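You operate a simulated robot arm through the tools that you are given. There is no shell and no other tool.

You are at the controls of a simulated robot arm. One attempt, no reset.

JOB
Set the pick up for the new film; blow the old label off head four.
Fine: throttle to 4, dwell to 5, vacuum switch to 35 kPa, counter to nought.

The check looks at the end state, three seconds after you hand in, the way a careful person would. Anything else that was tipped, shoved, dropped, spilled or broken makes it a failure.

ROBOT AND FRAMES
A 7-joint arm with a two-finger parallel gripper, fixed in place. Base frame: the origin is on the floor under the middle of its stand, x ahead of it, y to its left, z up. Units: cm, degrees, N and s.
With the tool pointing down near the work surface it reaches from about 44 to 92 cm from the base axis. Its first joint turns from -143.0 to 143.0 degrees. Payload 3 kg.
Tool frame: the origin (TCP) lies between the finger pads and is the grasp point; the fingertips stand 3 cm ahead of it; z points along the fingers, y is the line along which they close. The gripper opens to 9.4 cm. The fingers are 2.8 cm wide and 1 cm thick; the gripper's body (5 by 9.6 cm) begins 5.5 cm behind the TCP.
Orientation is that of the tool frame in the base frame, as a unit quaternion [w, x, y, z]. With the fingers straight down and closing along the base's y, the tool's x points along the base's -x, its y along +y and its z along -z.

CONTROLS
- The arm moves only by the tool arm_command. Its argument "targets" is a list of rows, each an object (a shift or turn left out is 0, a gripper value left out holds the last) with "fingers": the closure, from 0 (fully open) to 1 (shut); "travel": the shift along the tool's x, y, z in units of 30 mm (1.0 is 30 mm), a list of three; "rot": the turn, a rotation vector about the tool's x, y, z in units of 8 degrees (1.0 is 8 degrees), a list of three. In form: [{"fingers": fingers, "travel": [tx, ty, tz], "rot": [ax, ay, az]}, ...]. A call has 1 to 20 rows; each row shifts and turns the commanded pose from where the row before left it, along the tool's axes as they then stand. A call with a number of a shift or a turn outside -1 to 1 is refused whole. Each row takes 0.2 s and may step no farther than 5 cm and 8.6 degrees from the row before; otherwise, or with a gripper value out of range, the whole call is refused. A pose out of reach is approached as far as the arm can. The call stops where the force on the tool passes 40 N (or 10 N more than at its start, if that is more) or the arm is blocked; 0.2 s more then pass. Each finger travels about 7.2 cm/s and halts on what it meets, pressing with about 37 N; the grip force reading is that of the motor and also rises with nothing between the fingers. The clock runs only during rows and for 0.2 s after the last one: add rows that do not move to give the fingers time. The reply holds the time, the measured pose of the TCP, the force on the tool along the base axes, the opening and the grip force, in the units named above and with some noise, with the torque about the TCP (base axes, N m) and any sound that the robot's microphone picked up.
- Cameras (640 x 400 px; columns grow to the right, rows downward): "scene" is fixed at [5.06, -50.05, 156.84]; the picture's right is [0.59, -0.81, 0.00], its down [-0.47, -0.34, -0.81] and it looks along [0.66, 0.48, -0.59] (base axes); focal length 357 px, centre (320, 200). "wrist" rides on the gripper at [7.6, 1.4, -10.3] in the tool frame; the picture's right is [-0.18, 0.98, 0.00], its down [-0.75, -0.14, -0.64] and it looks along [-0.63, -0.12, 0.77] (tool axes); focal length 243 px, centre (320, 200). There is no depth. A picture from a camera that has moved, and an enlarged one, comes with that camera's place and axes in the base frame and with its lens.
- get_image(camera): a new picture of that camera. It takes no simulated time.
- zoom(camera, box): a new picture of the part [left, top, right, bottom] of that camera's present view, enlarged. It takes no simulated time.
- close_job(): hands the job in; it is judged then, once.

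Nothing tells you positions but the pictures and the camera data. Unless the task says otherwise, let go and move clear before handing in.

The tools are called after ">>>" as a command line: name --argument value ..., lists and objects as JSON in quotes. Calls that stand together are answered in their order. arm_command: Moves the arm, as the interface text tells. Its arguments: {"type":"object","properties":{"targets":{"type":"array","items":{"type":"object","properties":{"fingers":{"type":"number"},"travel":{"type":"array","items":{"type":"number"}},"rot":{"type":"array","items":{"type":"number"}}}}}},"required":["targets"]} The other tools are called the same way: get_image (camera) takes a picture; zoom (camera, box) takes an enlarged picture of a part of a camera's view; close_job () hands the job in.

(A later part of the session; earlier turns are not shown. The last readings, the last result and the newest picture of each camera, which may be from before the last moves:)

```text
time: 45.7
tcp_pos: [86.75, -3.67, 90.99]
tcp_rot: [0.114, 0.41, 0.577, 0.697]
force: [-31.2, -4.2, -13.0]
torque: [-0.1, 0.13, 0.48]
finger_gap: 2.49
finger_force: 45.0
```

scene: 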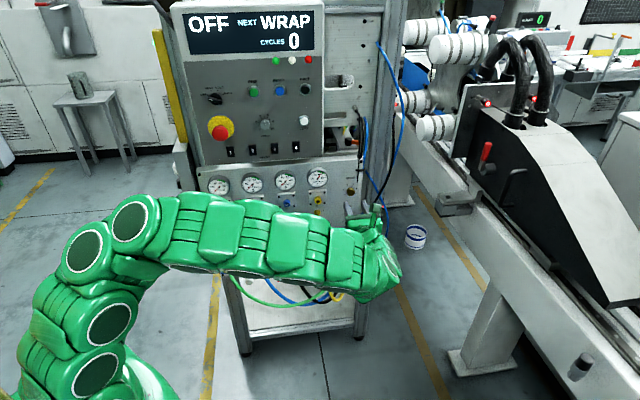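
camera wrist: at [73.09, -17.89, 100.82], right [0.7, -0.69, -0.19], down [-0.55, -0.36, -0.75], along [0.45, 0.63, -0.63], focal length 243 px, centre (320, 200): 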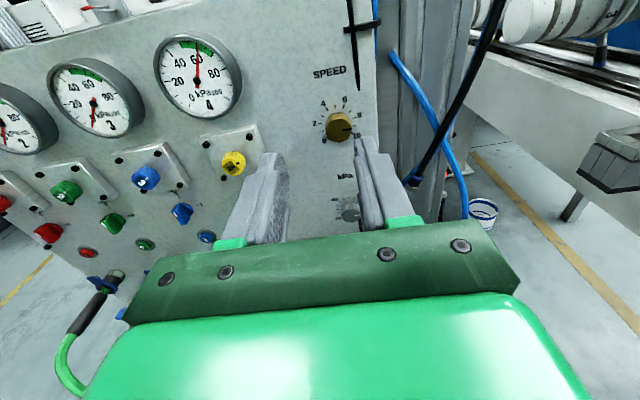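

>>> arm_command --targets '[{"travel": [0.012, -0.021, -0.01]}, {"rot": [0, 0, -0.5]}, {"rot": [0, 0, -0.5]}, {"rot": [0, 0, -0.5]}, {"rot": [0, 0, -0.5]}, {}]'

>>> zoom --camera "wrist" --box '[240, 80, 400, 180]'

>>> get_image --camera "scene"

```text
time: 47.1
tcp_pos: [86.78, -3.52, 91.04]
tcp_rot: [0.211, 0.325, 0.628, 0.675]
force: [16.9, -7.6, -13.4]
torque: [-0.14, 0.14, -0.97]
finger_gap: 2.47
finger_force: 44.8
```

```text
4.00 times, centred on (320, 130) of wrist
camera zoom: at [74.6, -5.68, 93.71], right [0.25, -0.25, 0.94], down [0.06, -0.96, -0.27], along [0.97, 0.12, -0.23], focal length 970 px, centre (320, 480)
```

zoom: 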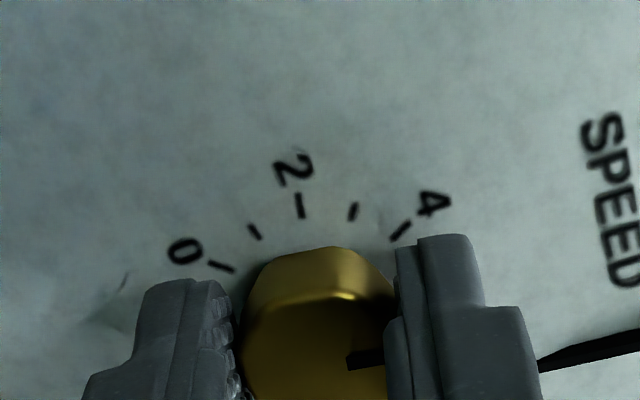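

```text
taken
```

scene: 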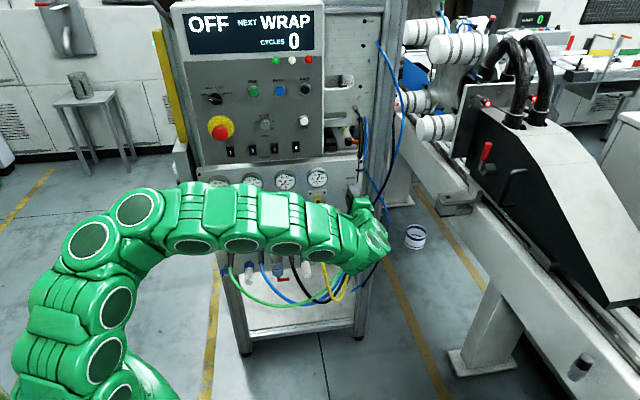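

>>> arm_command --targets '[{"travel": [-0.018, -0.012, 0.002]}, {"rot": [0, 0, -0.5]}, {"rot": [0, 0, -0.5]}, {"rot": [0, 0, -0.5]}, {"rot": [0, 0, -0.5]}, {}]'

```text
time: 48.5
tcp_pos: [86.87, -3.49, 90.99]
tcp_rot: [0.302, 0.234, 0.668, 0.639]
force: [-24.4, -7.5, 3.3]
torque: [-0.15, 0.19, 0.87]
finger_gap: 2.45
finger_force: 45.2
```

>>> arm_command --targets '[{"travel": [0.01, 0, -0.008]}, {"rot": [0, 0, -0.5]}, {"rot": [0, 0, -0.5]}, {"rot": [0, 0, -0.5]}, {"rot": [0, 0, -0.5]}, {}]'

>>> zoom --camera "wrist" --box '[240, 80, 400, 180]'

>>> zoom --camera "scene" --box '[320, 160, 400, 210]'

```text
time: 49.9
tcp_pos: [86.79, -3.57, 90.87]
tcp_rot: [0.388, 0.14, 0.694, 0.59]
force: [30.6, 2.5, -6.1]
torque: [-0.24, 0.26, -0.77]
finger_gap: 2.47
finger_force: 45.3
```

```text
4.00 times, centred on (320, 130) of wrist
camera zoom: at [74.35, -5.44, 89.39], right [-0.14, 0.14, 0.98], down [0.08, -0.99, 0.15], along [0.99, 0.1, 0.12], focal length 970 px, centre (320, 480)
```

zoom: 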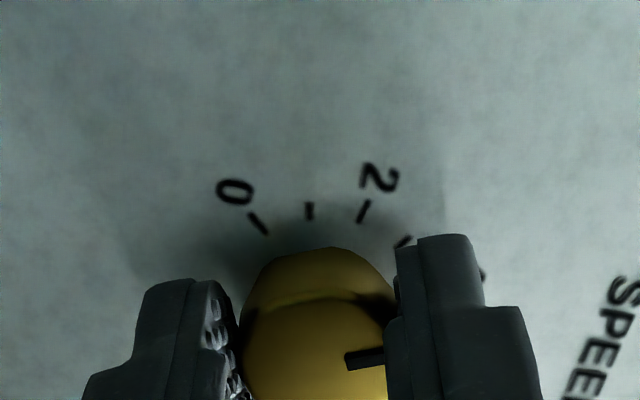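

```text
8.00 times, centred on (360, 185) of scene
camera zoom: at [5.06, -50.05, 156.84], right [0.59, -0.81, 0.0], down [-0.47, -0.34, -0.81], along [0.66, 0.48, -0.59], focal length 2853 px, centre (0, 320)
```

zoom: 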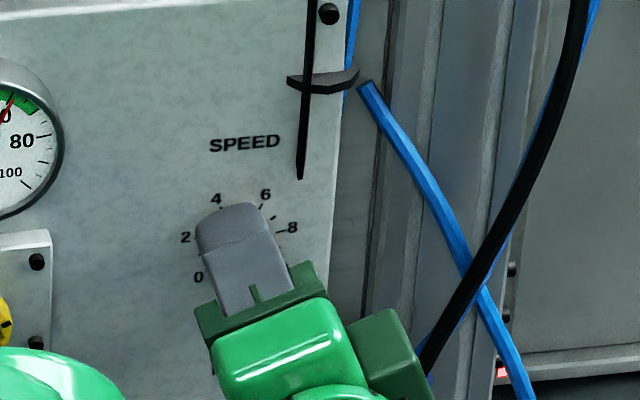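

The knob is near 4.4 and needs about 11° more. I'll relieve the load and finish the turn.

>>> arm_command --targets '[{"travel": [-0.012, -0.005, 0.007]}, {"rot": [0, 0, -0.5]}, {"rot": [0, 0, -0.5]}, {"rot": [0, 0, -0.4]}, {}, {}]'

>>> zoom --camera "wrist" --box '[240, 80, 400, 180]'

```text
time: 51.3
tcp_pos: [86.82, -3.6, 90.96]
tcp_rot: [0.443, 0.071, 0.704, 0.551]
force: [-23.2, -5.8, -14.8]
torque: [-0.54, 0.49, 0.12]
finger_gap: 2.45
finger_force: 45.0
```

```text
4.00 times, centred on (320, 130) of wrist
camera zoom: at [74.66, -5.77, 87.92], right [-0.27, 0.27, 0.92], down [0.05, -0.95, 0.29], along [0.96, 0.13, 0.24], focal length 970 px, centre (320, 480)
```

zoom: 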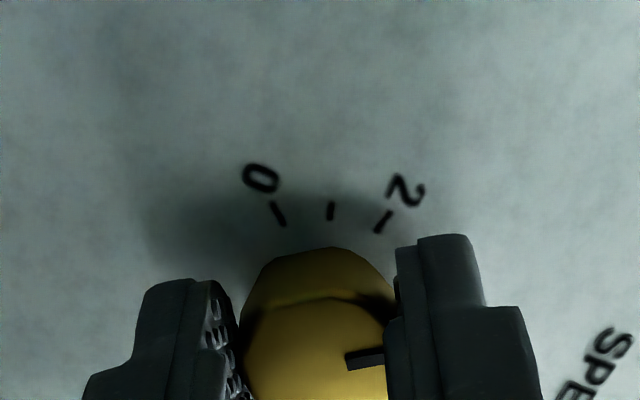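

Turned. I'll release, back off and roll upright to read the setting face-on.

>>> arm_command --targets '[{"fingers": 0.55}, {}, {}, {"travel": [0, 0, -0.3]}, {"travel": [0, 0, -0.5]}, {"travel": [0, 0, -0.8]}, {"travel": [0, 0, -0.8]}, {}]'

>>> zoom --camera "wrist" --box '[256, 70, 384, 150]'

>>> zoom --camera "scene" --box '[330, 170, 370, 200]'

```text
time: 53.1
tcp_pos: [81.86, -8.58, 90.93]
tcp_rot: [0.443, 0.071, 0.704, 0.55]
force: [-0.8, -0.3, 0.6]
torque: [-0.02, -0.01, 0.0]
finger_gap: 4.24
finger_force: 0.0
```

```text
5.00 times, centred on (320, 110) of wrist
camera zoom: at [69.64, -10.8, 87.99], right [-0.27, 0.27, 0.92], down [0.05, -0.95, 0.29], along [0.96, 0.13, 0.24], focal length 1213 px, centre (320, 650)
```

zoom: 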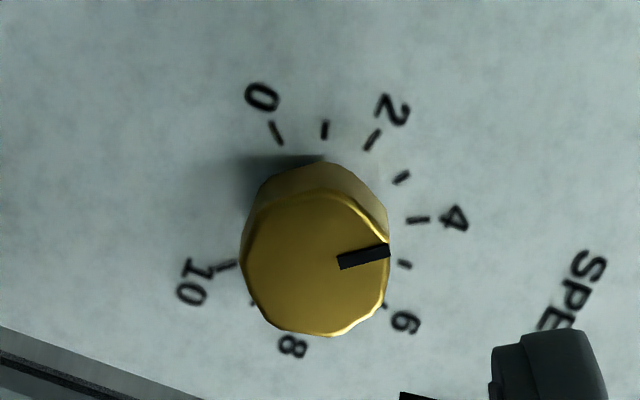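

```text
13.33 times, centred on (350, 185) of scene
camera zoom: at [5.06, -50.05, 156.84], right [0.59, -0.81, 0.0], down [-0.47, -0.34, -0.81], along [0.66, 0.48, -0.59], focal length 4755 px, centre (-80, 400)
```

zoom: 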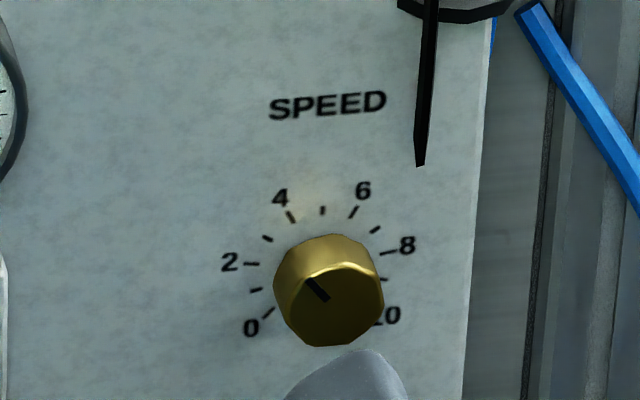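

The knob slipped a little and reads about 3.5, so it has gone past 4. I'll measure more closely.

>>> zoom --camera "scene" --box '[340, 182, 356, 192]'

>>> zoom --camera "wrist" --box '[300, 100, 348, 130]'

```text
16.00 times, centred on (348, 187) of scene
camera zoom: at [5.06, -50.05, 156.84], right [0.59, -0.81, 0.0], down [-0.47, -0.34, -0.81], along [0.66, 0.48, -0.59], focal length 5706 px, centre (-128, 408)
```

zoom: 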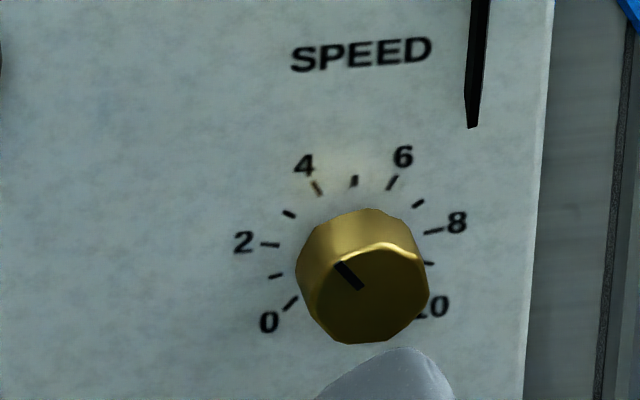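

```text
13.33 times, centred on (324, 115) of wrist
camera zoom: at [69.64, -10.8, 87.99], right [-0.27, 0.27, 0.92], down [0.05, -0.95, 0.29], along [0.96, 0.13, 0.24], focal length 3235 px, centre (267, 1333)
```

zoom: 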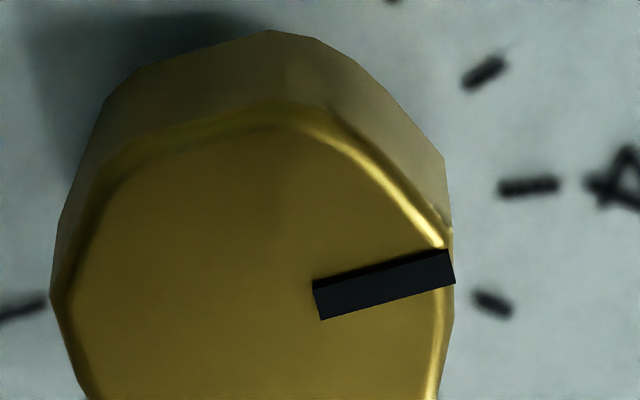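

The pointer is about 10.5° short of the "4" tick, so it needs a small clockwise correction. I'll grip again along the same axis and turn it back.

>>> arm_command --targets '[{"travel": [0, 0, 0.7]}, {"travel": [0, 0, 0.7]}, {"travel": [0, 0, 0.4]}, {"travel": [0, 0, 0.2]}, {"travel": [0, 0, 0.2]}, {"travel": [0, 0, 0.15]}, {}, {"fingers": 1}, {}, {}]'

>>> zoom --camera "wrist" --box '[296, 130, 360, 180]'

```text
time: 55.3
tcp_pos: [86.69, -3.6, 91.08]
tcp_rot: [0.443, 0.072, 0.704, 0.55]
force: [11.0, -2.9, -13.0]
torque: [-0.16, 0.24, -0.85]
finger_gap: 2.42
finger_force: 45.4
```

```text
8.00 times, centred on (328, 155) of wrist
camera zoom: at [74.54, -5.93, 87.95], right [-0.27, 0.27, 0.92], down [0.05, -0.95, 0.29], along [0.96, 0.13, 0.24], focal length 1941 px, centre (256, 560)
```

zoom: 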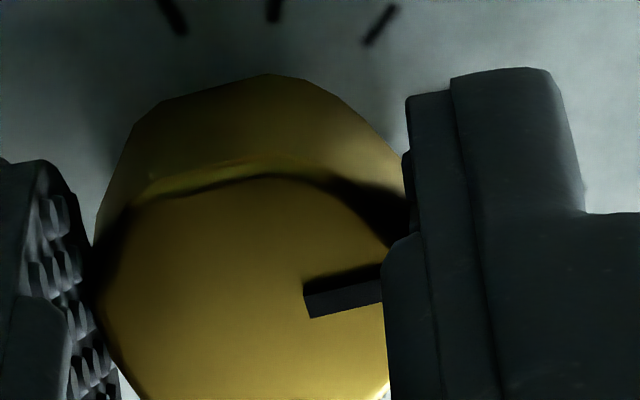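

>>> arm_command --targets '[{"travel": [0, -0.014, 0.002]}, {"rot": [0, 0, 0.5]}, {"rot": [0, 0, 0.5]}, {"rot": [0, 0, 0.4]}, {}, {}]'

>>> zoom --camera "wrist" --box '[296, 130, 360, 180]'

```text
time: 56.7
tcp_pos: [86.72, -3.7, 90.88]
tcp_rot: [0.387, 0.141, 0.694, 0.59]
force: [0.4, -11.6, -11.7]
torque: [-0.38, 0.39, -0.36]
finger_gap: 2.45
finger_force: 45.6
```

```text
8.00 times, centred on (328, 155) of wrist
camera zoom: at [74.22, -5.62, 89.42], right [-0.14, 0.14, 0.98], down [0.08, -0.99, 0.15], along [0.99, 0.1, 0.12], focal length 1941 px, centre (256, 560)
```

zoom: 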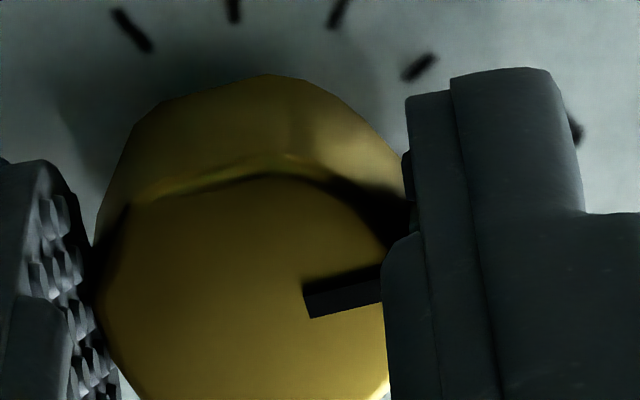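

>>> arm_command --targets '[{"fingers": 0.55}, {}, {}, {"travel": [0, 0, -0.3]}, {"travel": [0, 0, -0.5]}, {"travel": [0, 0, -0.8]}, {"travel": [0, 0, -0.8]}, {}]'

>>> zoom --camera "wrist" --box '[280, 80, 360, 130]'

>>> zoom --camera "scene" --box '[340, 182, 356, 192]'

```text
time: 58.5
tcp_pos: [81.53, -8.77, 90.94]
tcp_rot: [0.387, 0.14, 0.693, 0.591]
force: [0.3, -0.6, -0.6]
torque: [0.01, 0.03, -0.03]
finger_gap: 4.21
finger_force: 0.0
```

```text
8.00 times, centred on (320, 105) of wrist
camera zoom: at [69.1, -10.75, 89.42], right [-0.14, 0.14, 0.98], down [0.08, -0.99, 0.15], along [0.99, 0.1, 0.12], focal length 1941 px, centre (320, 960)
```

zoom: 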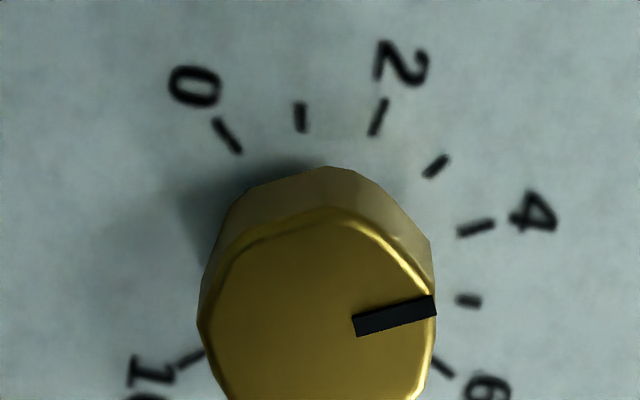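

```text
16.00 times, centred on (348, 187) of scene
camera zoom: at [5.06, -50.05, 156.84], right [0.59, -0.81, 0.0], down [-0.47, -0.34, -0.81], along [0.66, 0.48, -0.59], focal length 5706 px, centre (-128, 408)
```

zoom: 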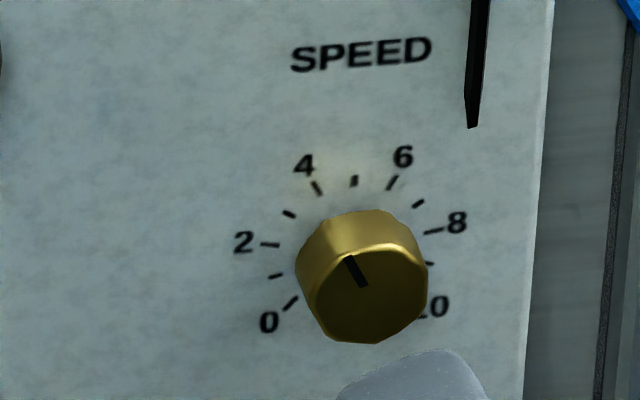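

SPEED now lines up with the "4" tick in both views. Next is the kPa knob below it. I'll roll upright, move down about 8 cm, and look first, because a cable runs beside that knob.

>>> arm_command --targets '[{"rot": [0, 0, 1]}, {"rot": [0, 0, 1]}, {"rot": [0, 0, 1]}, {"rot": [0, 0, 1]}, {"rot": [0, 0, 1]}, {"rot": [0, 0, 1]}, {"rot": [0, 0, 1]}, {"rot": [0, 0, 1]}, {"rot": [0, 0, 1]}, {"rot": [0, 0, 1]}, {"rot": [0, 0, 1]}, {"rot": [0, 0, 1]}, {"rot": [0, 0, 1]}, {"rot": [0, 0, 0.97]}, {"travel": [-0.9, 0, -0.3]}, {"travel": [-0.9, 0, 0]}, {"travel": [-0.9, 0, 0]}, {}]'

>>> get_image --camera "wrist"

>>> get_image --camera "scene"

>>> zoom --camera "wrist" --box '[240, 70, 400, 170]'

```text
time: 62.3
tcp_pos: [81.09, -9.38, 82.94]
tcp_rot: [-0.272, 0.653, 0.272, 0.653]
force: [0.3, -1.2, 1.3]
torque: [-0.03, 0.01, -0.02]
finger_gap: 4.25
finger_force: 0.2
```

```text
taken
camera wrist: at [75.04, -17.66, 90.48], right [0.7, -0.69, -0.18], down [-0.55, -0.36, -0.75], along [0.46, 0.63, -0.63], focal length 243 px, centre (320, 200)
```

wrist: 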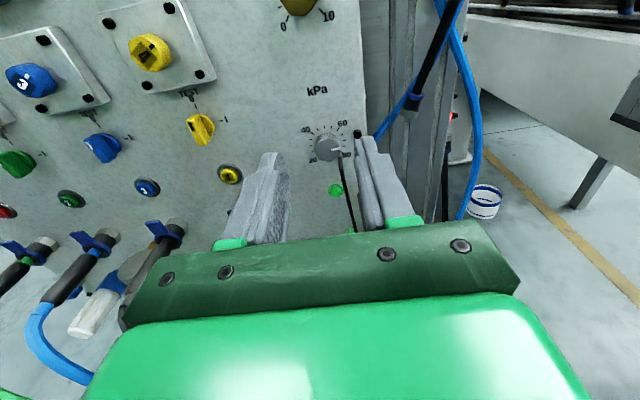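

```text
taken
```

scene: 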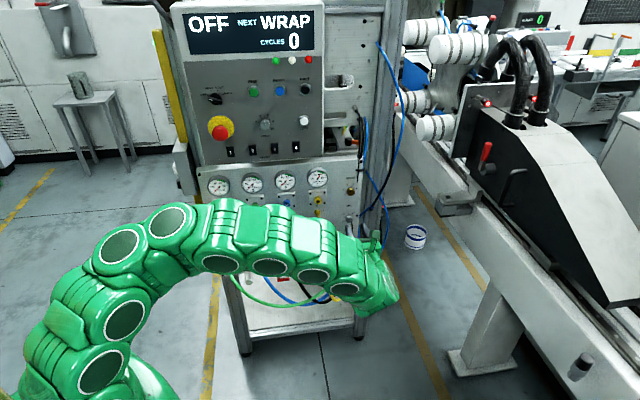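

```text
4.00 times, centred on (320, 120) of wrist
camera zoom: at [75.04, -17.66, 90.48], right [0.7, -0.69, -0.18], down [-0.55, -0.36, -0.75], along [0.46, 0.63, -0.63], focal length 970 px, centre (320, 520)
```

zoom: 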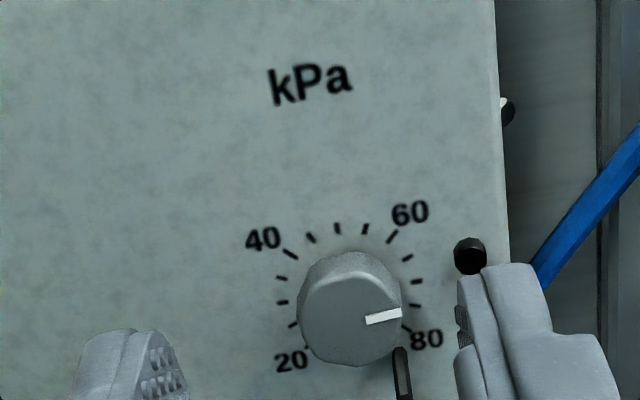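

A bolt head and a black lead sit close to the kPa knob, so I'll look closer before choosing the grip angle.

>>> zoom --camera "wrist" --box '[300, 110, 396, 240]'

>>> zoom --camera "scene" --box '[334, 200, 382, 240]'

>>> zoom --camera "wrist" --box '[310, 130, 358, 160]'

```text
3.08 times, centred on (348, 175) of wrist
camera zoom: at [75.04, -17.66, 90.48], right [0.7, -0.69, -0.18], down [-0.55, -0.36, -0.75], along [0.46, 0.63, -0.63], focal length 746 px, centre (234, 277)
```

zoom: 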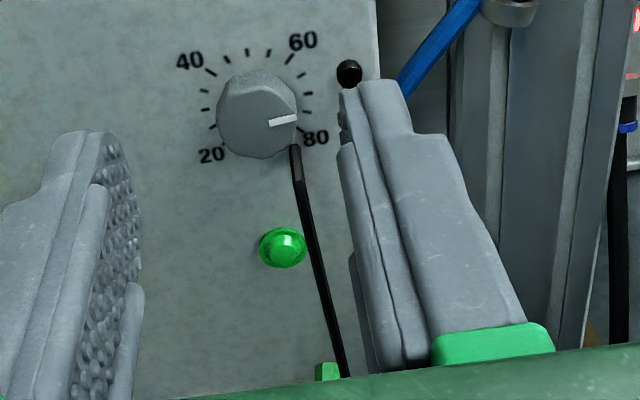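

```text
10.00 times, centred on (358, 220) of scene
camera zoom: at [5.06, -50.05, 156.84], right [0.59, -0.81, 0.0], down [-0.47, -0.34, -0.81], along [0.66, 0.48, -0.59], focal length 3566 px, centre (-60, 0)
```

zoom: 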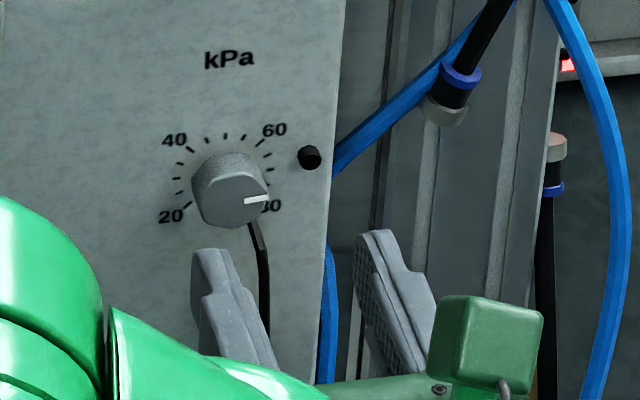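

```text
13.33 times, centred on (334, 145) of wrist
camera zoom: at [75.04, -17.66, 90.48], right [0.7, -0.69, -0.18], down [-0.55, -0.36, -0.75], along [0.46, 0.63, -0.63], focal length 3235 px, centre (133, 933)
```

zoom: 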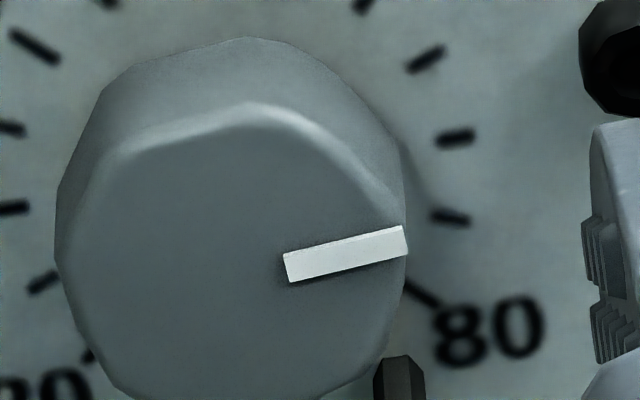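

The lead comes out of the panel just below and right of the knob, and a bolt head is close on the right. I'll zoom in on both to see how far they stick out.

>>> zoom --camera "wrist" --box '[336, 125, 376, 150]'

>>> zoom --camera "scene" --box '[350, 208, 374, 223]'

>>> zoom --camera "wrist" --box '[318, 148, 358, 200]'

>>> zoom --camera "scene" --box '[340, 212, 372, 240]'

```text
16.00 times, centred on (356, 138) of wrist
camera zoom: at [75.04, -17.66, 90.48], right [0.7, -0.69, -0.18], down [-0.55, -0.36, -0.75], along [0.46, 0.63, -0.63], focal length 3882 px, centre (-256, 1200)
```

zoom: 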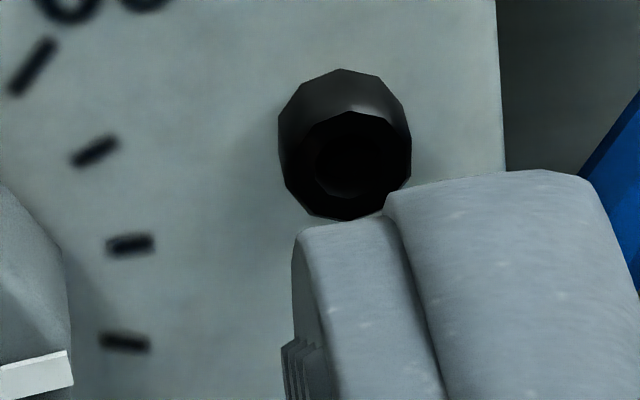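

```text
16.00 times, centred on (362, 216) of scene
camera zoom: at [5.06, -50.05, 156.84], right [0.59, -0.81, 0.0], down [-0.47, -0.34, -0.81], along [0.66, 0.48, -0.59], focal length 5706 px, centre (-352, -48)
```

zoom: 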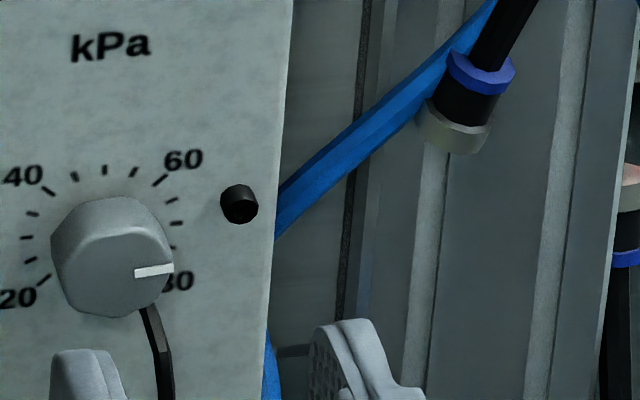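

```text
7.69 times, centred on (338, 174) of wrist
camera zoom: at [75.04, -17.66, 90.48], right [0.7, -0.69, -0.18], down [-0.55, -0.36, -0.75], along [0.46, 0.63, -0.63], focal length 1866 px, centre (182, 400)
```

zoom: 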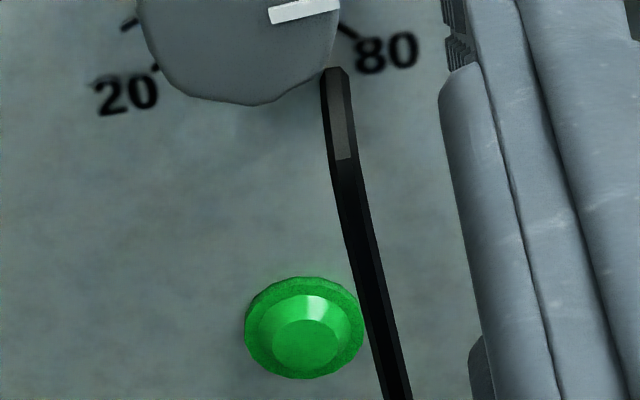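

```text
14.29 times, centred on (356, 226) of scene
camera zoom: at [5.06, -50.05, 156.84], right [0.59, -0.81, 0.0], down [-0.47, -0.34, -0.81], along [0.66, 0.48, -0.59], focal length 5094 px, centre (-194, -171)
```

zoom: 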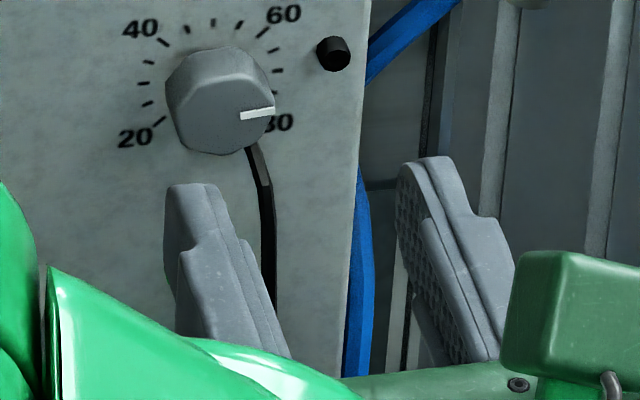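

The bolt stands about 6 mm proud and the lead sticks straight out about 16 mm before bending down. I can keep clear of both with a shallow grip, a narrow opening (3.2 cm) and three ~51° strokes with the fingers held between about 6° and 57°. Moving in front of the knob now.

>>> arm_command --targets '[{"travel": [-0.6, -0.012, 0], "fingers": 0.66}, {"travel": [-0.573, -0.012, 0], "rot": [0, 0, -0.75]}, {"travel": [0, 0, 0.5]}, {"travel": [0, 0, 0.5]}, {"travel": [0, 0, 0.4]}, {}]'

>>> get_image --camera "wrist"

>>> zoom --camera "wrist" --box '[240, 70, 400, 170]'

>>> zoom --camera "scene" --box '[320, 190, 400, 250]'

```text
time: 63.7
tcp_pos: [83.84, -6.38, 79.42]
tcp_rot: [-0.238, 0.637, 0.308, 0.666]
force: [-0.2, 0.4, 0.1]
torque: [0.01, 0.0, -0.01]
finger_gap: 3.2
finger_force: 0.0
```

```text
taken
camera wrist: at [77.28, -14.06, 86.99], right [0.71, -0.7, -0.08], down [-0.49, -0.41, -0.76], along [0.5, 0.58, -0.64], focal length 243 px, centre (320, 200)
```

wrist: 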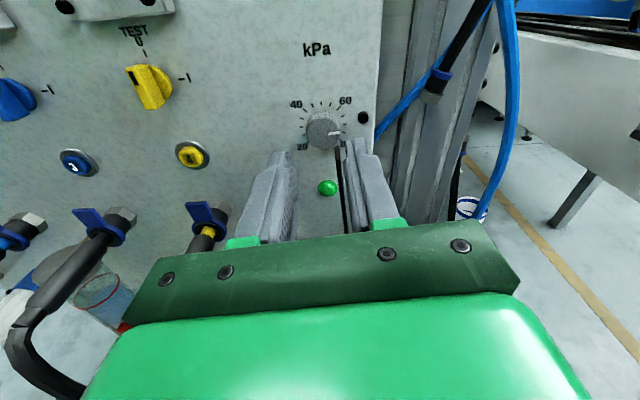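

```text
4.00 times, centred on (320, 120) of wrist
camera zoom: at [77.28, -14.06, 86.99], right [0.71, -0.7, -0.08], down [-0.49, -0.41, -0.76], along [0.5, 0.58, -0.64], focal length 970 px, centre (320, 520)
```

zoom: 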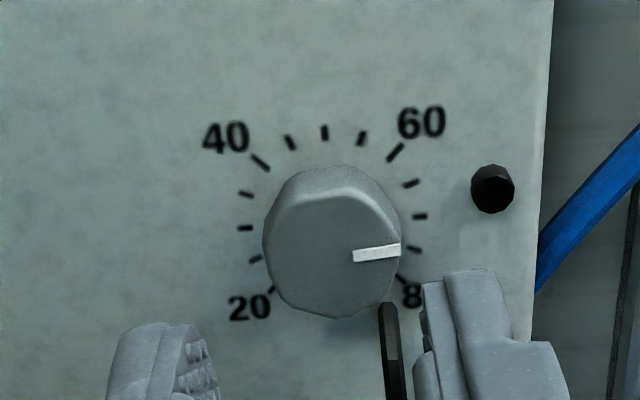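

```text
6.67 times, centred on (360, 220) of scene
camera zoom: at [5.06, -50.05, 156.84], right [0.59, -0.81, 0.0], down [-0.47, -0.34, -0.81], along [0.66, 0.48, -0.59], focal length 2377 px, centre (53, 67)
```

zoom: 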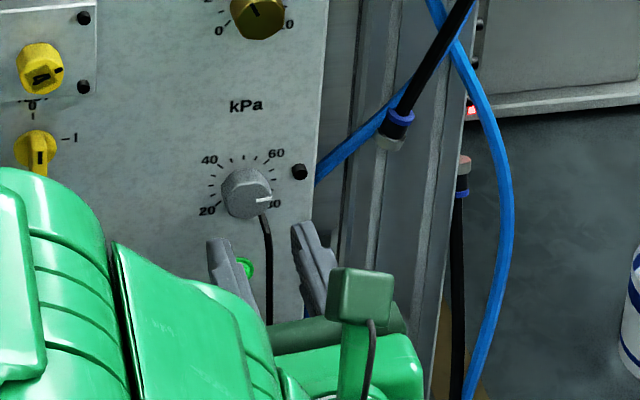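

The knob is about 2 mm up and 1 mm right of my axis. I'll correct that and advance 2.6 cm, then check the clearances to the bolt and lead.

>>> arm_command --targets '[{"travel": [0.05, 0.035, 0.2]}, {"travel": [0, 0, 0.25]}, {"travel": [0, 0, 0.25]}, {"travel": [0, 0, 0.15]}, {}]'

>>> zoom --camera "wrist" --box '[240, 80, 400, 180]'

>>> zoom --camera "scene" --box '[336, 200, 376, 228]'

```text
time: 64.9
tcp_pos: [85.86, -4.59, 79.4]
tcp_rot: [-0.238, 0.637, 0.307, 0.666]
force: [-0.2, -0.5, -0.2]
torque: [-0.06, 0.01, 0.01]
finger_gap: 3.22
finger_force: 0.0
```

```text
4.00 times, centred on (320, 130) of wrist
camera zoom: at [79.18, -12.34, 87.15], right [0.71, -0.7, -0.08], down [-0.49, -0.41, -0.76], along [0.5, 0.58, -0.64], focal length 970 px, centre (320, 480)
```

zoom: 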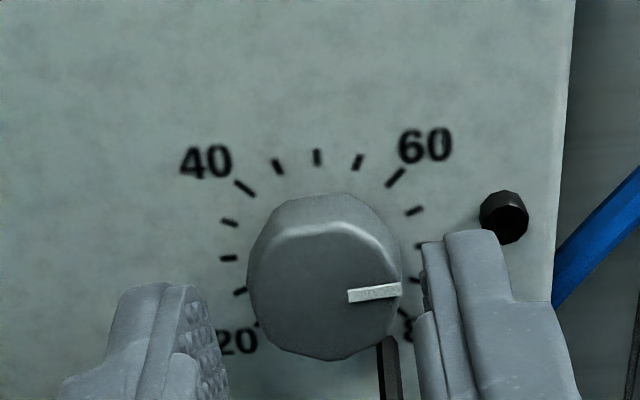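

```text
14.29 times, centred on (356, 214) of scene
camera zoom: at [5.06, -50.05, 156.84], right [0.59, -0.81, 0.0], down [-0.47, -0.34, -0.81], along [0.66, 0.48, -0.59], focal length 5094 px, centre (-194, 0)
```

zoom: 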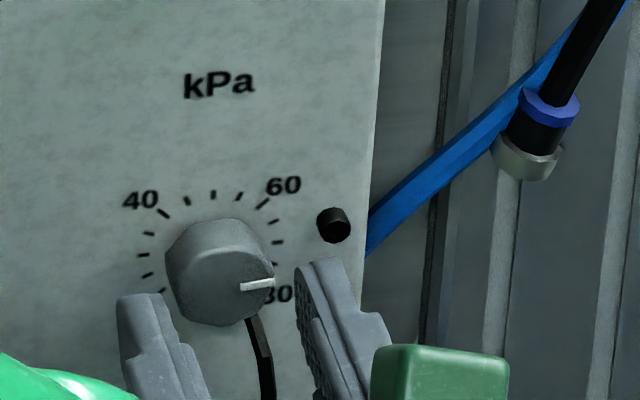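

Clearances look fine: the lead stays between the fingers and the tips will stop above the bolt. I'll ease in the last centimetre, watching the force, then grip.

>>> arm_command --targets '[{"travel": [0.04, 0, 0.08]}, {"travel": [0, 0, 0.1]}, {"travel": [0, 0, 0.1]}, {"travel": [0, 0, 0.07]}, {}]'

>>> zoom --camera "wrist" --box '[240, 80, 400, 180]'

>>> zoom --camera "scene" --box '[336, 200, 376, 228]'

```text
time: 66.1
tcp_pos: [86.49, -3.99, 79.54]
tcp_rot: [-0.238, 0.637, 0.307, 0.666]
force: [0.1, 0.8, -0.8]
torque: [0.0, 0.01, -0.01]
finger_gap: 3.19
finger_force: 0.1
```

```text
4.00 times, centred on (320, 130) of wrist
camera zoom: at [79.9, -11.59, 87.27], right [0.71, -0.7, -0.08], down [-0.49, -0.41, -0.76], along [0.5, 0.58, -0.64], focal length 970 px, centre (320, 480)
```

zoom: 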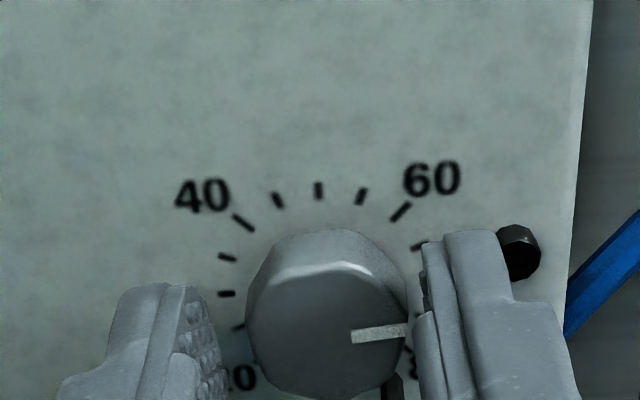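

```text
14.29 times, centred on (356, 214) of scene
camera zoom: at [5.06, -50.05, 156.84], right [0.59, -0.81, 0.0], down [-0.47, -0.34, -0.81], along [0.66, 0.48, -0.59], focal length 5094 px, centre (-194, 0)
```

zoom: 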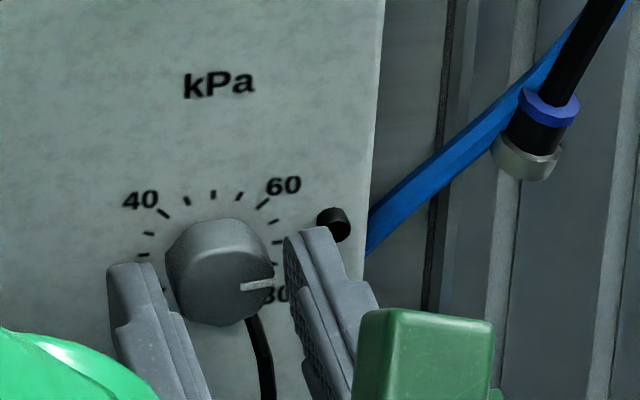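

>>> arm_command --targets '[{"travel": [0, 0.03, 0.03]}, {"travel": [0, 0, 0.03]}, {"fingers": 1}, {}, {}]'

>>> zoom --camera "wrist" --box '[240, 80, 400, 180]'

```text
time: 67.3
tcp_pos: [86.71, -3.75, 79.58]
tcp_rot: [-0.238, 0.637, 0.307, 0.666]
force: [6.7, -1.4, 0.3]
torque: [-0.09, 0.07, -0.29]
finger_gap: 2.45
finger_force: 45.2
```

```text
4.00 times, centred on (320, 130) of wrist
camera zoom: at [80.07, -11.52, 87.29], right [0.71, -0.7, -0.08], down [-0.49, -0.41, -0.76], along [0.5, 0.58, -0.64], focal length 970 px, centre (320, 480)
```

zoom: 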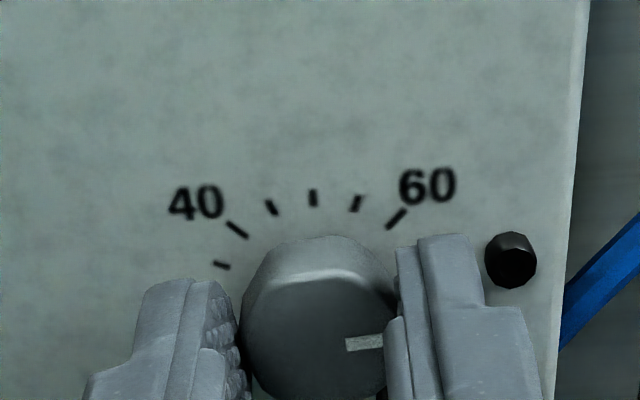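

I have a solid grip with almost no side load. Turning counter-clockwise in stages.

>>> arm_command --targets '[{"rot": [0, 0, -0.5]}, {"rot": [0, 0, -0.5]}, {"rot": [0, 0, -0.5]}, {"rot": [0, 0, -0.5]}, {}]'

```text
time: 68.5
tcp_pos: [86.69, -3.75, 79.56]
tcp_rot: [-0.143, 0.588, 0.393, 0.693]
force: [-25.6, -8.8, 3.5]
torque: [0.5, -0.47, 0.43]
finger_gap: 2.46
finger_force: 44.7
```

>>> arm_command --targets '[{"travel": [0.004, -0.009, -0.008]}, {"rot": [0, 0, -0.5]}, {"rot": [0, 0, -0.5]}, {"rot": [0, 0, -0.5]}, {"rot": [0, 0, -0.5]}, {}]'

>>> zoom --camera "wrist" --box '[240, 80, 400, 180]'

```text
time: 69.9
tcp_pos: [86.73, -3.86, 79.62]
tcp_rot: [-0.045, 0.528, 0.472, 0.705]
force: [-38.1, -6.0, -6.5]
torque: [0.0, 0.02, 0.58]
finger_gap: 2.45
finger_force: 45.0
```

```text
4.00 times, centred on (320, 130) of wrist
camera zoom: at [77.09, -8.54, 86.42], right [0.63, -0.62, 0.46], down [-0.2, -0.71, -0.68], along [0.75, 0.34, -0.57], focal length 970 px, centre (320, 480)
```

zoom: 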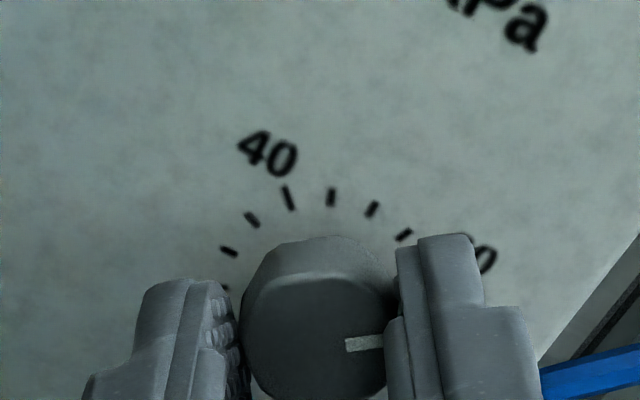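

>>> arm_command --targets '[{"travel": [0.014, -0.018, -0.011]}, {"rot": [0, 0, -0.5]}, {"rot": [0, 0, -0.5]}, {"rot": [0, 0, -0.5]}, {"rot": [0, 0, -0.5]}, {"rot": [0, 0, -0.4]}, {}]'

>>> zoom --camera "wrist" --box '[240, 80, 400, 180]'

>>> zoom --camera "scene" --box '[330, 195, 386, 240]'

```text
time: 71.5
tcp_pos: [86.59, -3.87, 79.53]
tcp_rot: [0.073, 0.442, 0.553, 0.703]
force: [17.8, 10.5, -26.6]
torque: [-0.54, 0.59, -0.72]
finger_gap: 2.48
finger_force: 45.7
```

```text
4.00 times, centred on (320, 130) of wrist
camera zoom: at [75.59, -7.07, 84.85], right [0.49, -0.48, 0.73], down [-0.05, -0.85, -0.53], along [0.87, 0.22, -0.44], focal length 970 px, centre (320, 480)
```

zoom: 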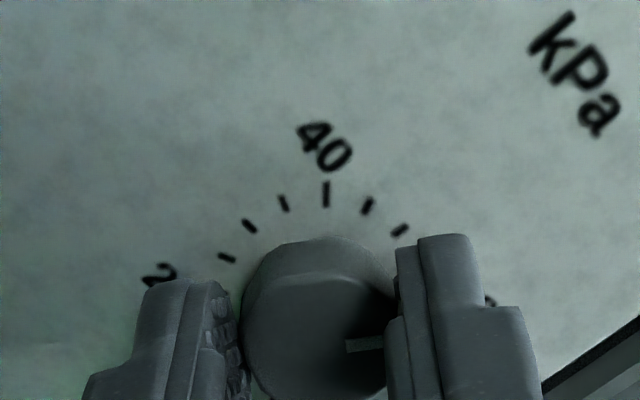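

```text
8.89 times, centred on (358, 218) of scene
camera zoom: at [5.06, -50.05, 156.84], right [0.59, -0.81, 0.0], down [-0.47, -0.34, -0.81], along [0.66, 0.48, -0.59], focal length 3170 px, centre (-18, 44)
```

zoom: 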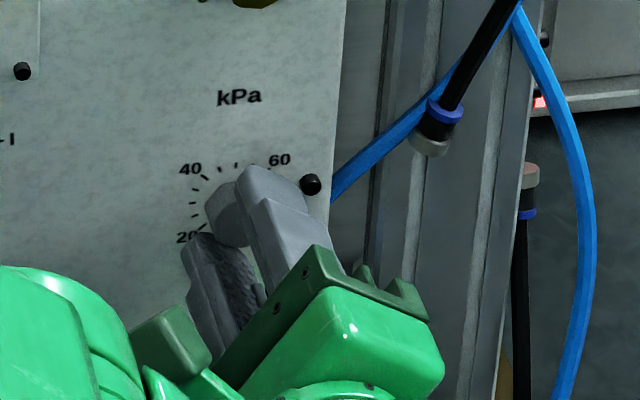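

First stroke done (about 51°). I'll release, back out 2.4 cm, roll back and check the pointer.

>>> arm_command --targets '[{"fingers": 0.66}, {}, {}, {"travel": [0, 0, -0.2]}, {"travel": [0, 0, -0.3]}, {"travel": [0, 0, -0.5]}, {"rot": [0, 0, 1]}, {"rot": [0, 0, 1]}, {"rot": [0, 0, 1]}, {"rot": [0, 0, 1]}, {"rot": [0, 0, 1]}, {"rot": [0, 0, 1]}, {"rot": [0, 0, 0.4]}, {}]'

>>> zoom --camera "wrist" --box '[240, 80, 400, 180]'

```text
time: 74.5
tcp_pos: [84.53, -5.85, 79.7]
tcp_rot: [-0.239, 0.638, 0.306, 0.665]
force: [0.2, -0.4, -0.1]
torque: [-0.03, 0.03, -0.01]
finger_gap: 3.2
finger_force: 0.1
```

```text
4.00 times, centred on (320, 130) of wrist
camera zoom: at [77.88, -13.61, 87.33], right [0.71, -0.7, -0.08], down [-0.49, -0.41, -0.76], along [0.5, 0.58, -0.64], focal length 970 px, centre (320, 480)
```

zoom: 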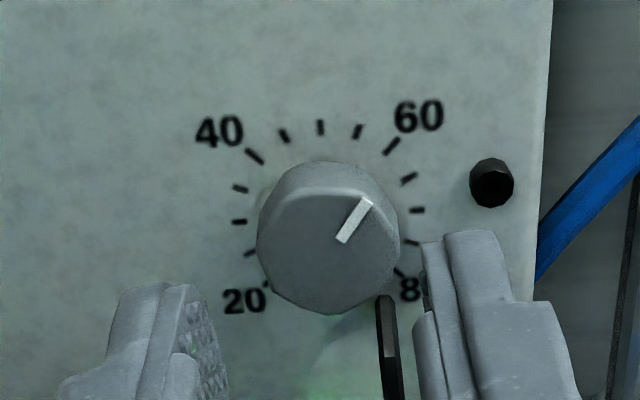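

The pointer moved 51° as expected and reads about 58. Two more similar strokes will get to 35.

>>> arm_command --targets '[{"travel": [-0.02, 0.02, 0.2]}, {"travel": [0, 0, 0.2]}, {"travel": [0, 0, 0.15]}, {"travel": [0, 0, 0.15]}, {"travel": [0, 0, 0.1]}, {"travel": [0, 0, 0.08]}, {}]'

>>> zoom --camera "wrist" --box '[240, 80, 400, 180]'

```text
time: 76.1
tcp_pos: [86.35, -3.97, 79.56]
tcp_rot: [-0.237, 0.637, 0.308, 0.666]
force: [0.6, -1.1, -0.6]
torque: [0.01, 0.01, -0.02]
finger_gap: 3.22
finger_force: 0.1
```

```text
4.00 times, centred on (320, 130) of wrist
camera zoom: at [79.74, -11.74, 87.23], right [0.71, -0.7, -0.08], down [-0.49, -0.41, -0.76], along [0.5, 0.58, -0.64], focal length 970 px, centre (320, 480)
```

zoom: 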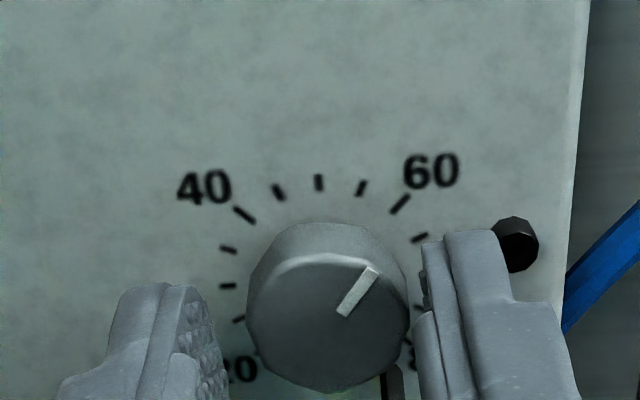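

>>> arm_command --targets '[{"travel": [0, 0.03, 0.04]}, {"travel": [0, 0, 0.04]}, {"fingers": 1}, {}, {}, {"rot": [0, 0, -0.5]}, {"rot": [0, 0, -0.5]}, {"rot": [0, 0, -0.5]}, {}]'

>>> zoom --camera "wrist" --box '[240, 80, 400, 180]'

```text
time: 78.1
tcp_pos: [86.58, -3.99, 79.53]
tcp_rot: [-0.167, 0.601, 0.372, 0.687]
force: [-8.1, -1.6, -3.9]
torque: [0.11, -0.12, 0.09]
finger_gap: 2.45
finger_force: 44.8
```

```text
4.00 times, centred on (320, 130) of wrist
camera zoom: at [78.82, -10.5, 87.19], right [0.71, -0.7, 0.13], down [-0.38, -0.53, -0.76], along [0.6, 0.49, -0.64], focal length 970 px, centre (320, 480)
```

zoom: 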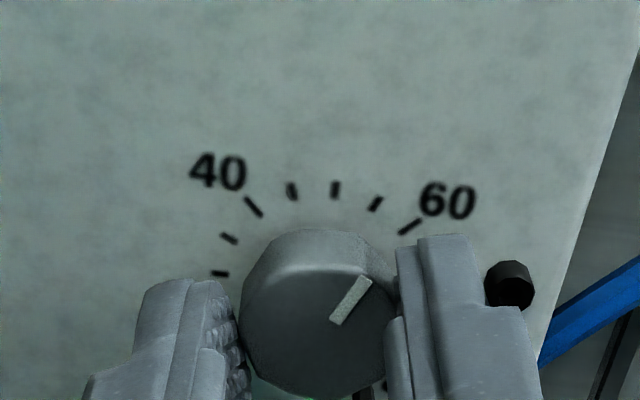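

>>> arm_command --targets '[{"travel": [0, 0, -0.003], "rot": [0, 0, -0.5]}, {"rot": [0, 0, -0.5]}, {"rot": [0, 0, -0.5]}, {"rot": [0, 0, -0.5]}, {}]'

```text
time: 79.3
tcp_pos: [86.61, -3.98, 79.6]
tcp_rot: [-0.069, 0.543, 0.452, 0.704]
force: [-29.6, 5.9, -1.3]
torque: [0.34, -0.31, 1.0]
finger_gap: 2.45
finger_force: 45.6
```

>>> arm_command --targets '[{"travel": [0.013, -0.019, -0.005]}, {"rot": [0, 0, -0.5]}, {"rot": [0, 0, -0.5]}, {"rot": [0, 0, -0.5]}, {"rot": [0, 0, -0.5]}, {}]'

>>> arm_command --targets '[{"rot": [0, 0, -0.5]}, {"rot": [0, 0, -0.4]}, {}]'

>>> zoom --camera "wrist" --box '[240, 80, 400, 180]'

```text
time: 80.7
tcp_pos: [86.52, -3.9, 79.5]
tcp_rot: [0.028, 0.476, 0.524, 0.706]
force: [-4.7, 1.2, -12.0]
torque: [-0.39, 0.4, -0.33]
finger_gap: 2.43
finger_force: 44.5
```

```text
time: 81.5
tcp_pos: [86.58, -3.98, 79.5]
tcp_rot: [0.073, 0.442, 0.553, 0.703]
force: [-10.3, -4.8, -12.2]
torque: [-0.34, 0.35, -0.32]
finger_gap: 2.49
finger_force: 45.2
```

```text
4.00 times, centred on (320, 130) of wrist
camera zoom: at [75.5, -7.22, 84.8], right [0.49, -0.48, 0.73], down [-0.05, -0.85, -0.53], along [0.87, 0.22, -0.44], focal length 970 px, centre (320, 480)
```

zoom: 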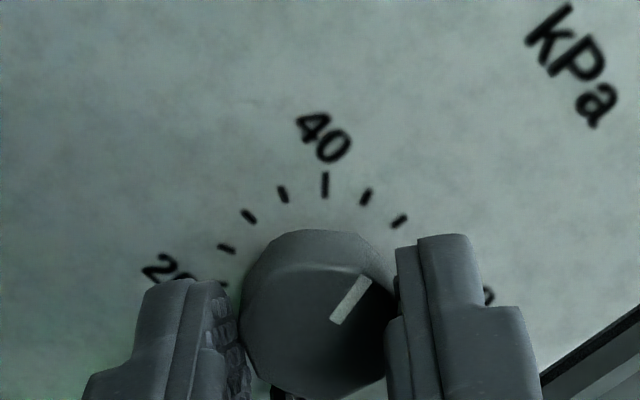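

Second stroke done. I'll release, back out, roll back and check.

>>> arm_command --targets '[{"fingers": 0.66}, {}, {}, {"travel": [0, 0, -0.2]}, {"travel": [0, 0, -0.3]}, {"travel": [0, 0, -0.5]}, {"rot": [0, 0, 1]}, {"rot": [0, 0, 1]}, {"rot": [0, 0, 1]}, {"rot": [0, 0, 1]}, {"rot": [0, 0, 1]}, {"rot": [0, 0, 1]}, {"rot": [0, 0, 0.4]}, {}]'

>>> zoom --camera "wrist" --box '[240, 80, 400, 180]'

>>> zoom --camera "wrist" --box '[290, 110, 354, 150]'

```text
time: 84.5
tcp_pos: [84.37, -6.03, 79.52]
tcp_rot: [-0.238, 0.637, 0.308, 0.666]
force: [1.0, -0.8, -0.5]
torque: [0.03, 0.0, 0.01]
finger_gap: 3.18
finger_force: 0.0
```

```text
4.00 times, centred on (320, 130) of wrist
camera zoom: at [77.77, -13.74, 87.23], right [0.71, -0.7, -0.08], down [-0.49, -0.41, -0.76], along [0.5, 0.58, -0.64], focal length 970 px, centre (320, 480)
```

zoom: 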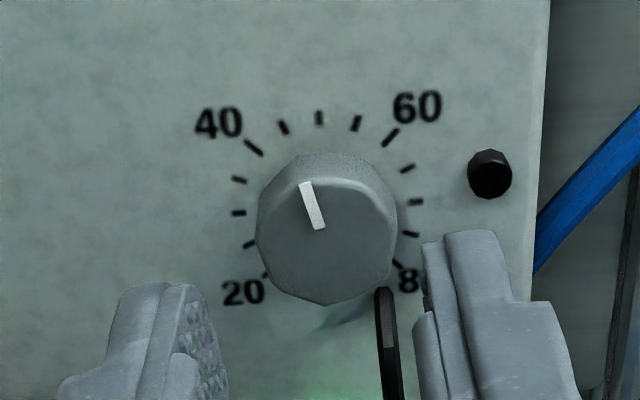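

```text
10.00 times, centred on (322, 130) of wrist
camera zoom: at [77.77, -13.74, 87.23], right [0.71, -0.7, -0.08], down [-0.49, -0.41, -0.76], along [0.5, 0.58, -0.64], focal length 2426 px, centre (300, 900)
```

zoom: 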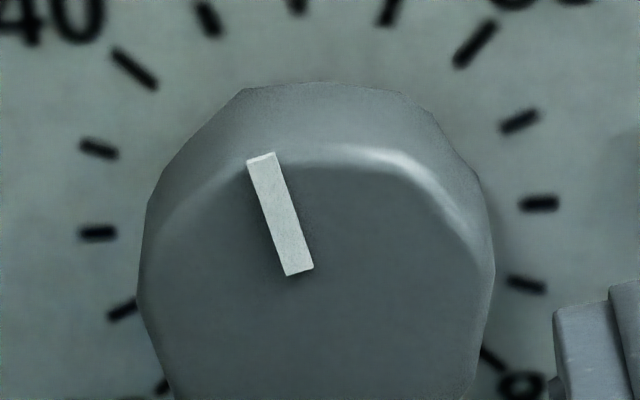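

The pointer is at about 47, so one more stroke of roughly 54° gets it to 35. Re-engaging.

>>> arm_command --targets '[{"travel": [0, 0.03, 0.2], "rot": [0, 0, 0.25]}, {"travel": [0, 0, 0.2]}, {"travel": [0, 0, 0.2]}, {"travel": [0, 0, 0.15]}, {"travel": [0, 0, 0.1]}, {"travel": [0, 0, 0.1]}, {}]'

>>> zoom --camera "wrist" --box '[240, 80, 400, 180]'

```text
time: 86.1
tcp_pos: [86.47, -4.18, 79.53]
tcp_rot: [-0.249, 0.643, 0.296, 0.661]
force: [0.3, 1.1, 0.0]
torque: [-0.02, 0.01, 0.0]
finger_gap: 3.2
finger_force: 0.1
```

```text
4.00 times, centred on (320, 130) of wrist
camera zoom: at [80.07, -12.07, 87.18], right [0.71, -0.7, -0.11], down [-0.51, -0.4, -0.76], along [0.49, 0.6, -0.64], focal length 970 px, centre (320, 480)
```

zoom: 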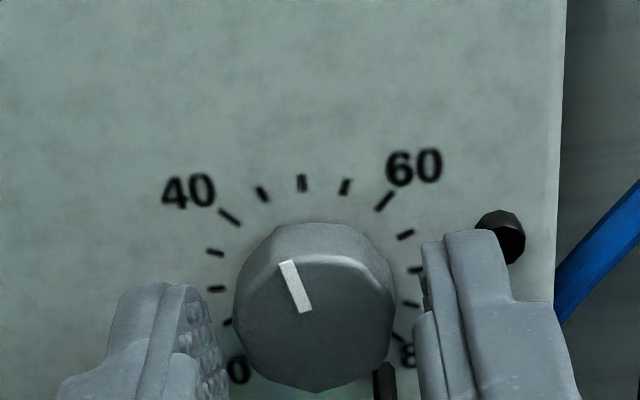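

>>> arm_command --targets '[{"travel": [0, -0.02, 0.045]}, {"travel": [0, 0, 0.045]}, {"fingers": 1}, {}, {}, {"rot": [0, 0, -0.5]}, {"rot": [0, 0, -0.5]}, {"rot": [0, 0, -0.5]}, {}]'

>>> zoom --camera "wrist" --box '[240, 80, 400, 180]'

```text
time: 88.1
tcp_pos: [86.56, -4.06, 79.52]
tcp_rot: [-0.179, 0.608, 0.362, 0.684]
force: [-32.1, -7.5, 1.6]
torque: [0.15, -0.18, 0.55]
finger_gap: 2.47
finger_force: 45.5
```

```text
4.00 times, centred on (320, 130) of wrist
camera zoom: at [79.02, -10.69, 87.22], right [0.71, -0.7, 0.1], down [-0.4, -0.51, -0.76], along [0.58, 0.5, -0.64], focal length 970 px, centre (320, 480)
```

zoom: 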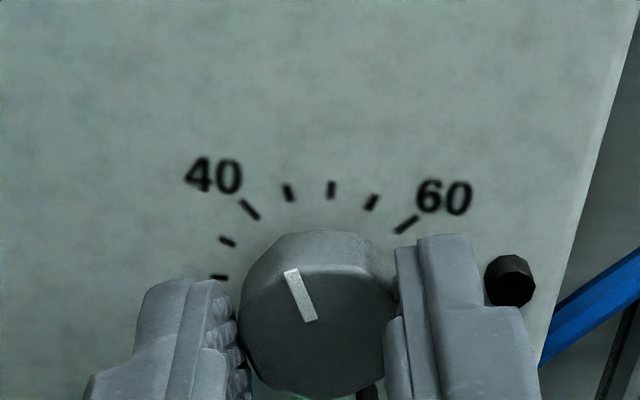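

>>> arm_command --targets '[{"travel": [0.005, -0.016, -0.01]}, {"rot": [0, 0, -0.5]}, {"rot": [0, 0, -0.5]}, {"rot": [0, 0, -0.5]}, {"rot": [0, 0, -0.5]}, {}]'

```text
time: 89.5
tcp_pos: [86.65, -3.98, 79.54]
tcp_rot: [-0.082, 0.551, 0.443, 0.702]
force: [-25.3, -14.7, 1.2]
torque: [0.32, -0.29, 0.45]
finger_gap: 2.44
finger_force: 44.9
```

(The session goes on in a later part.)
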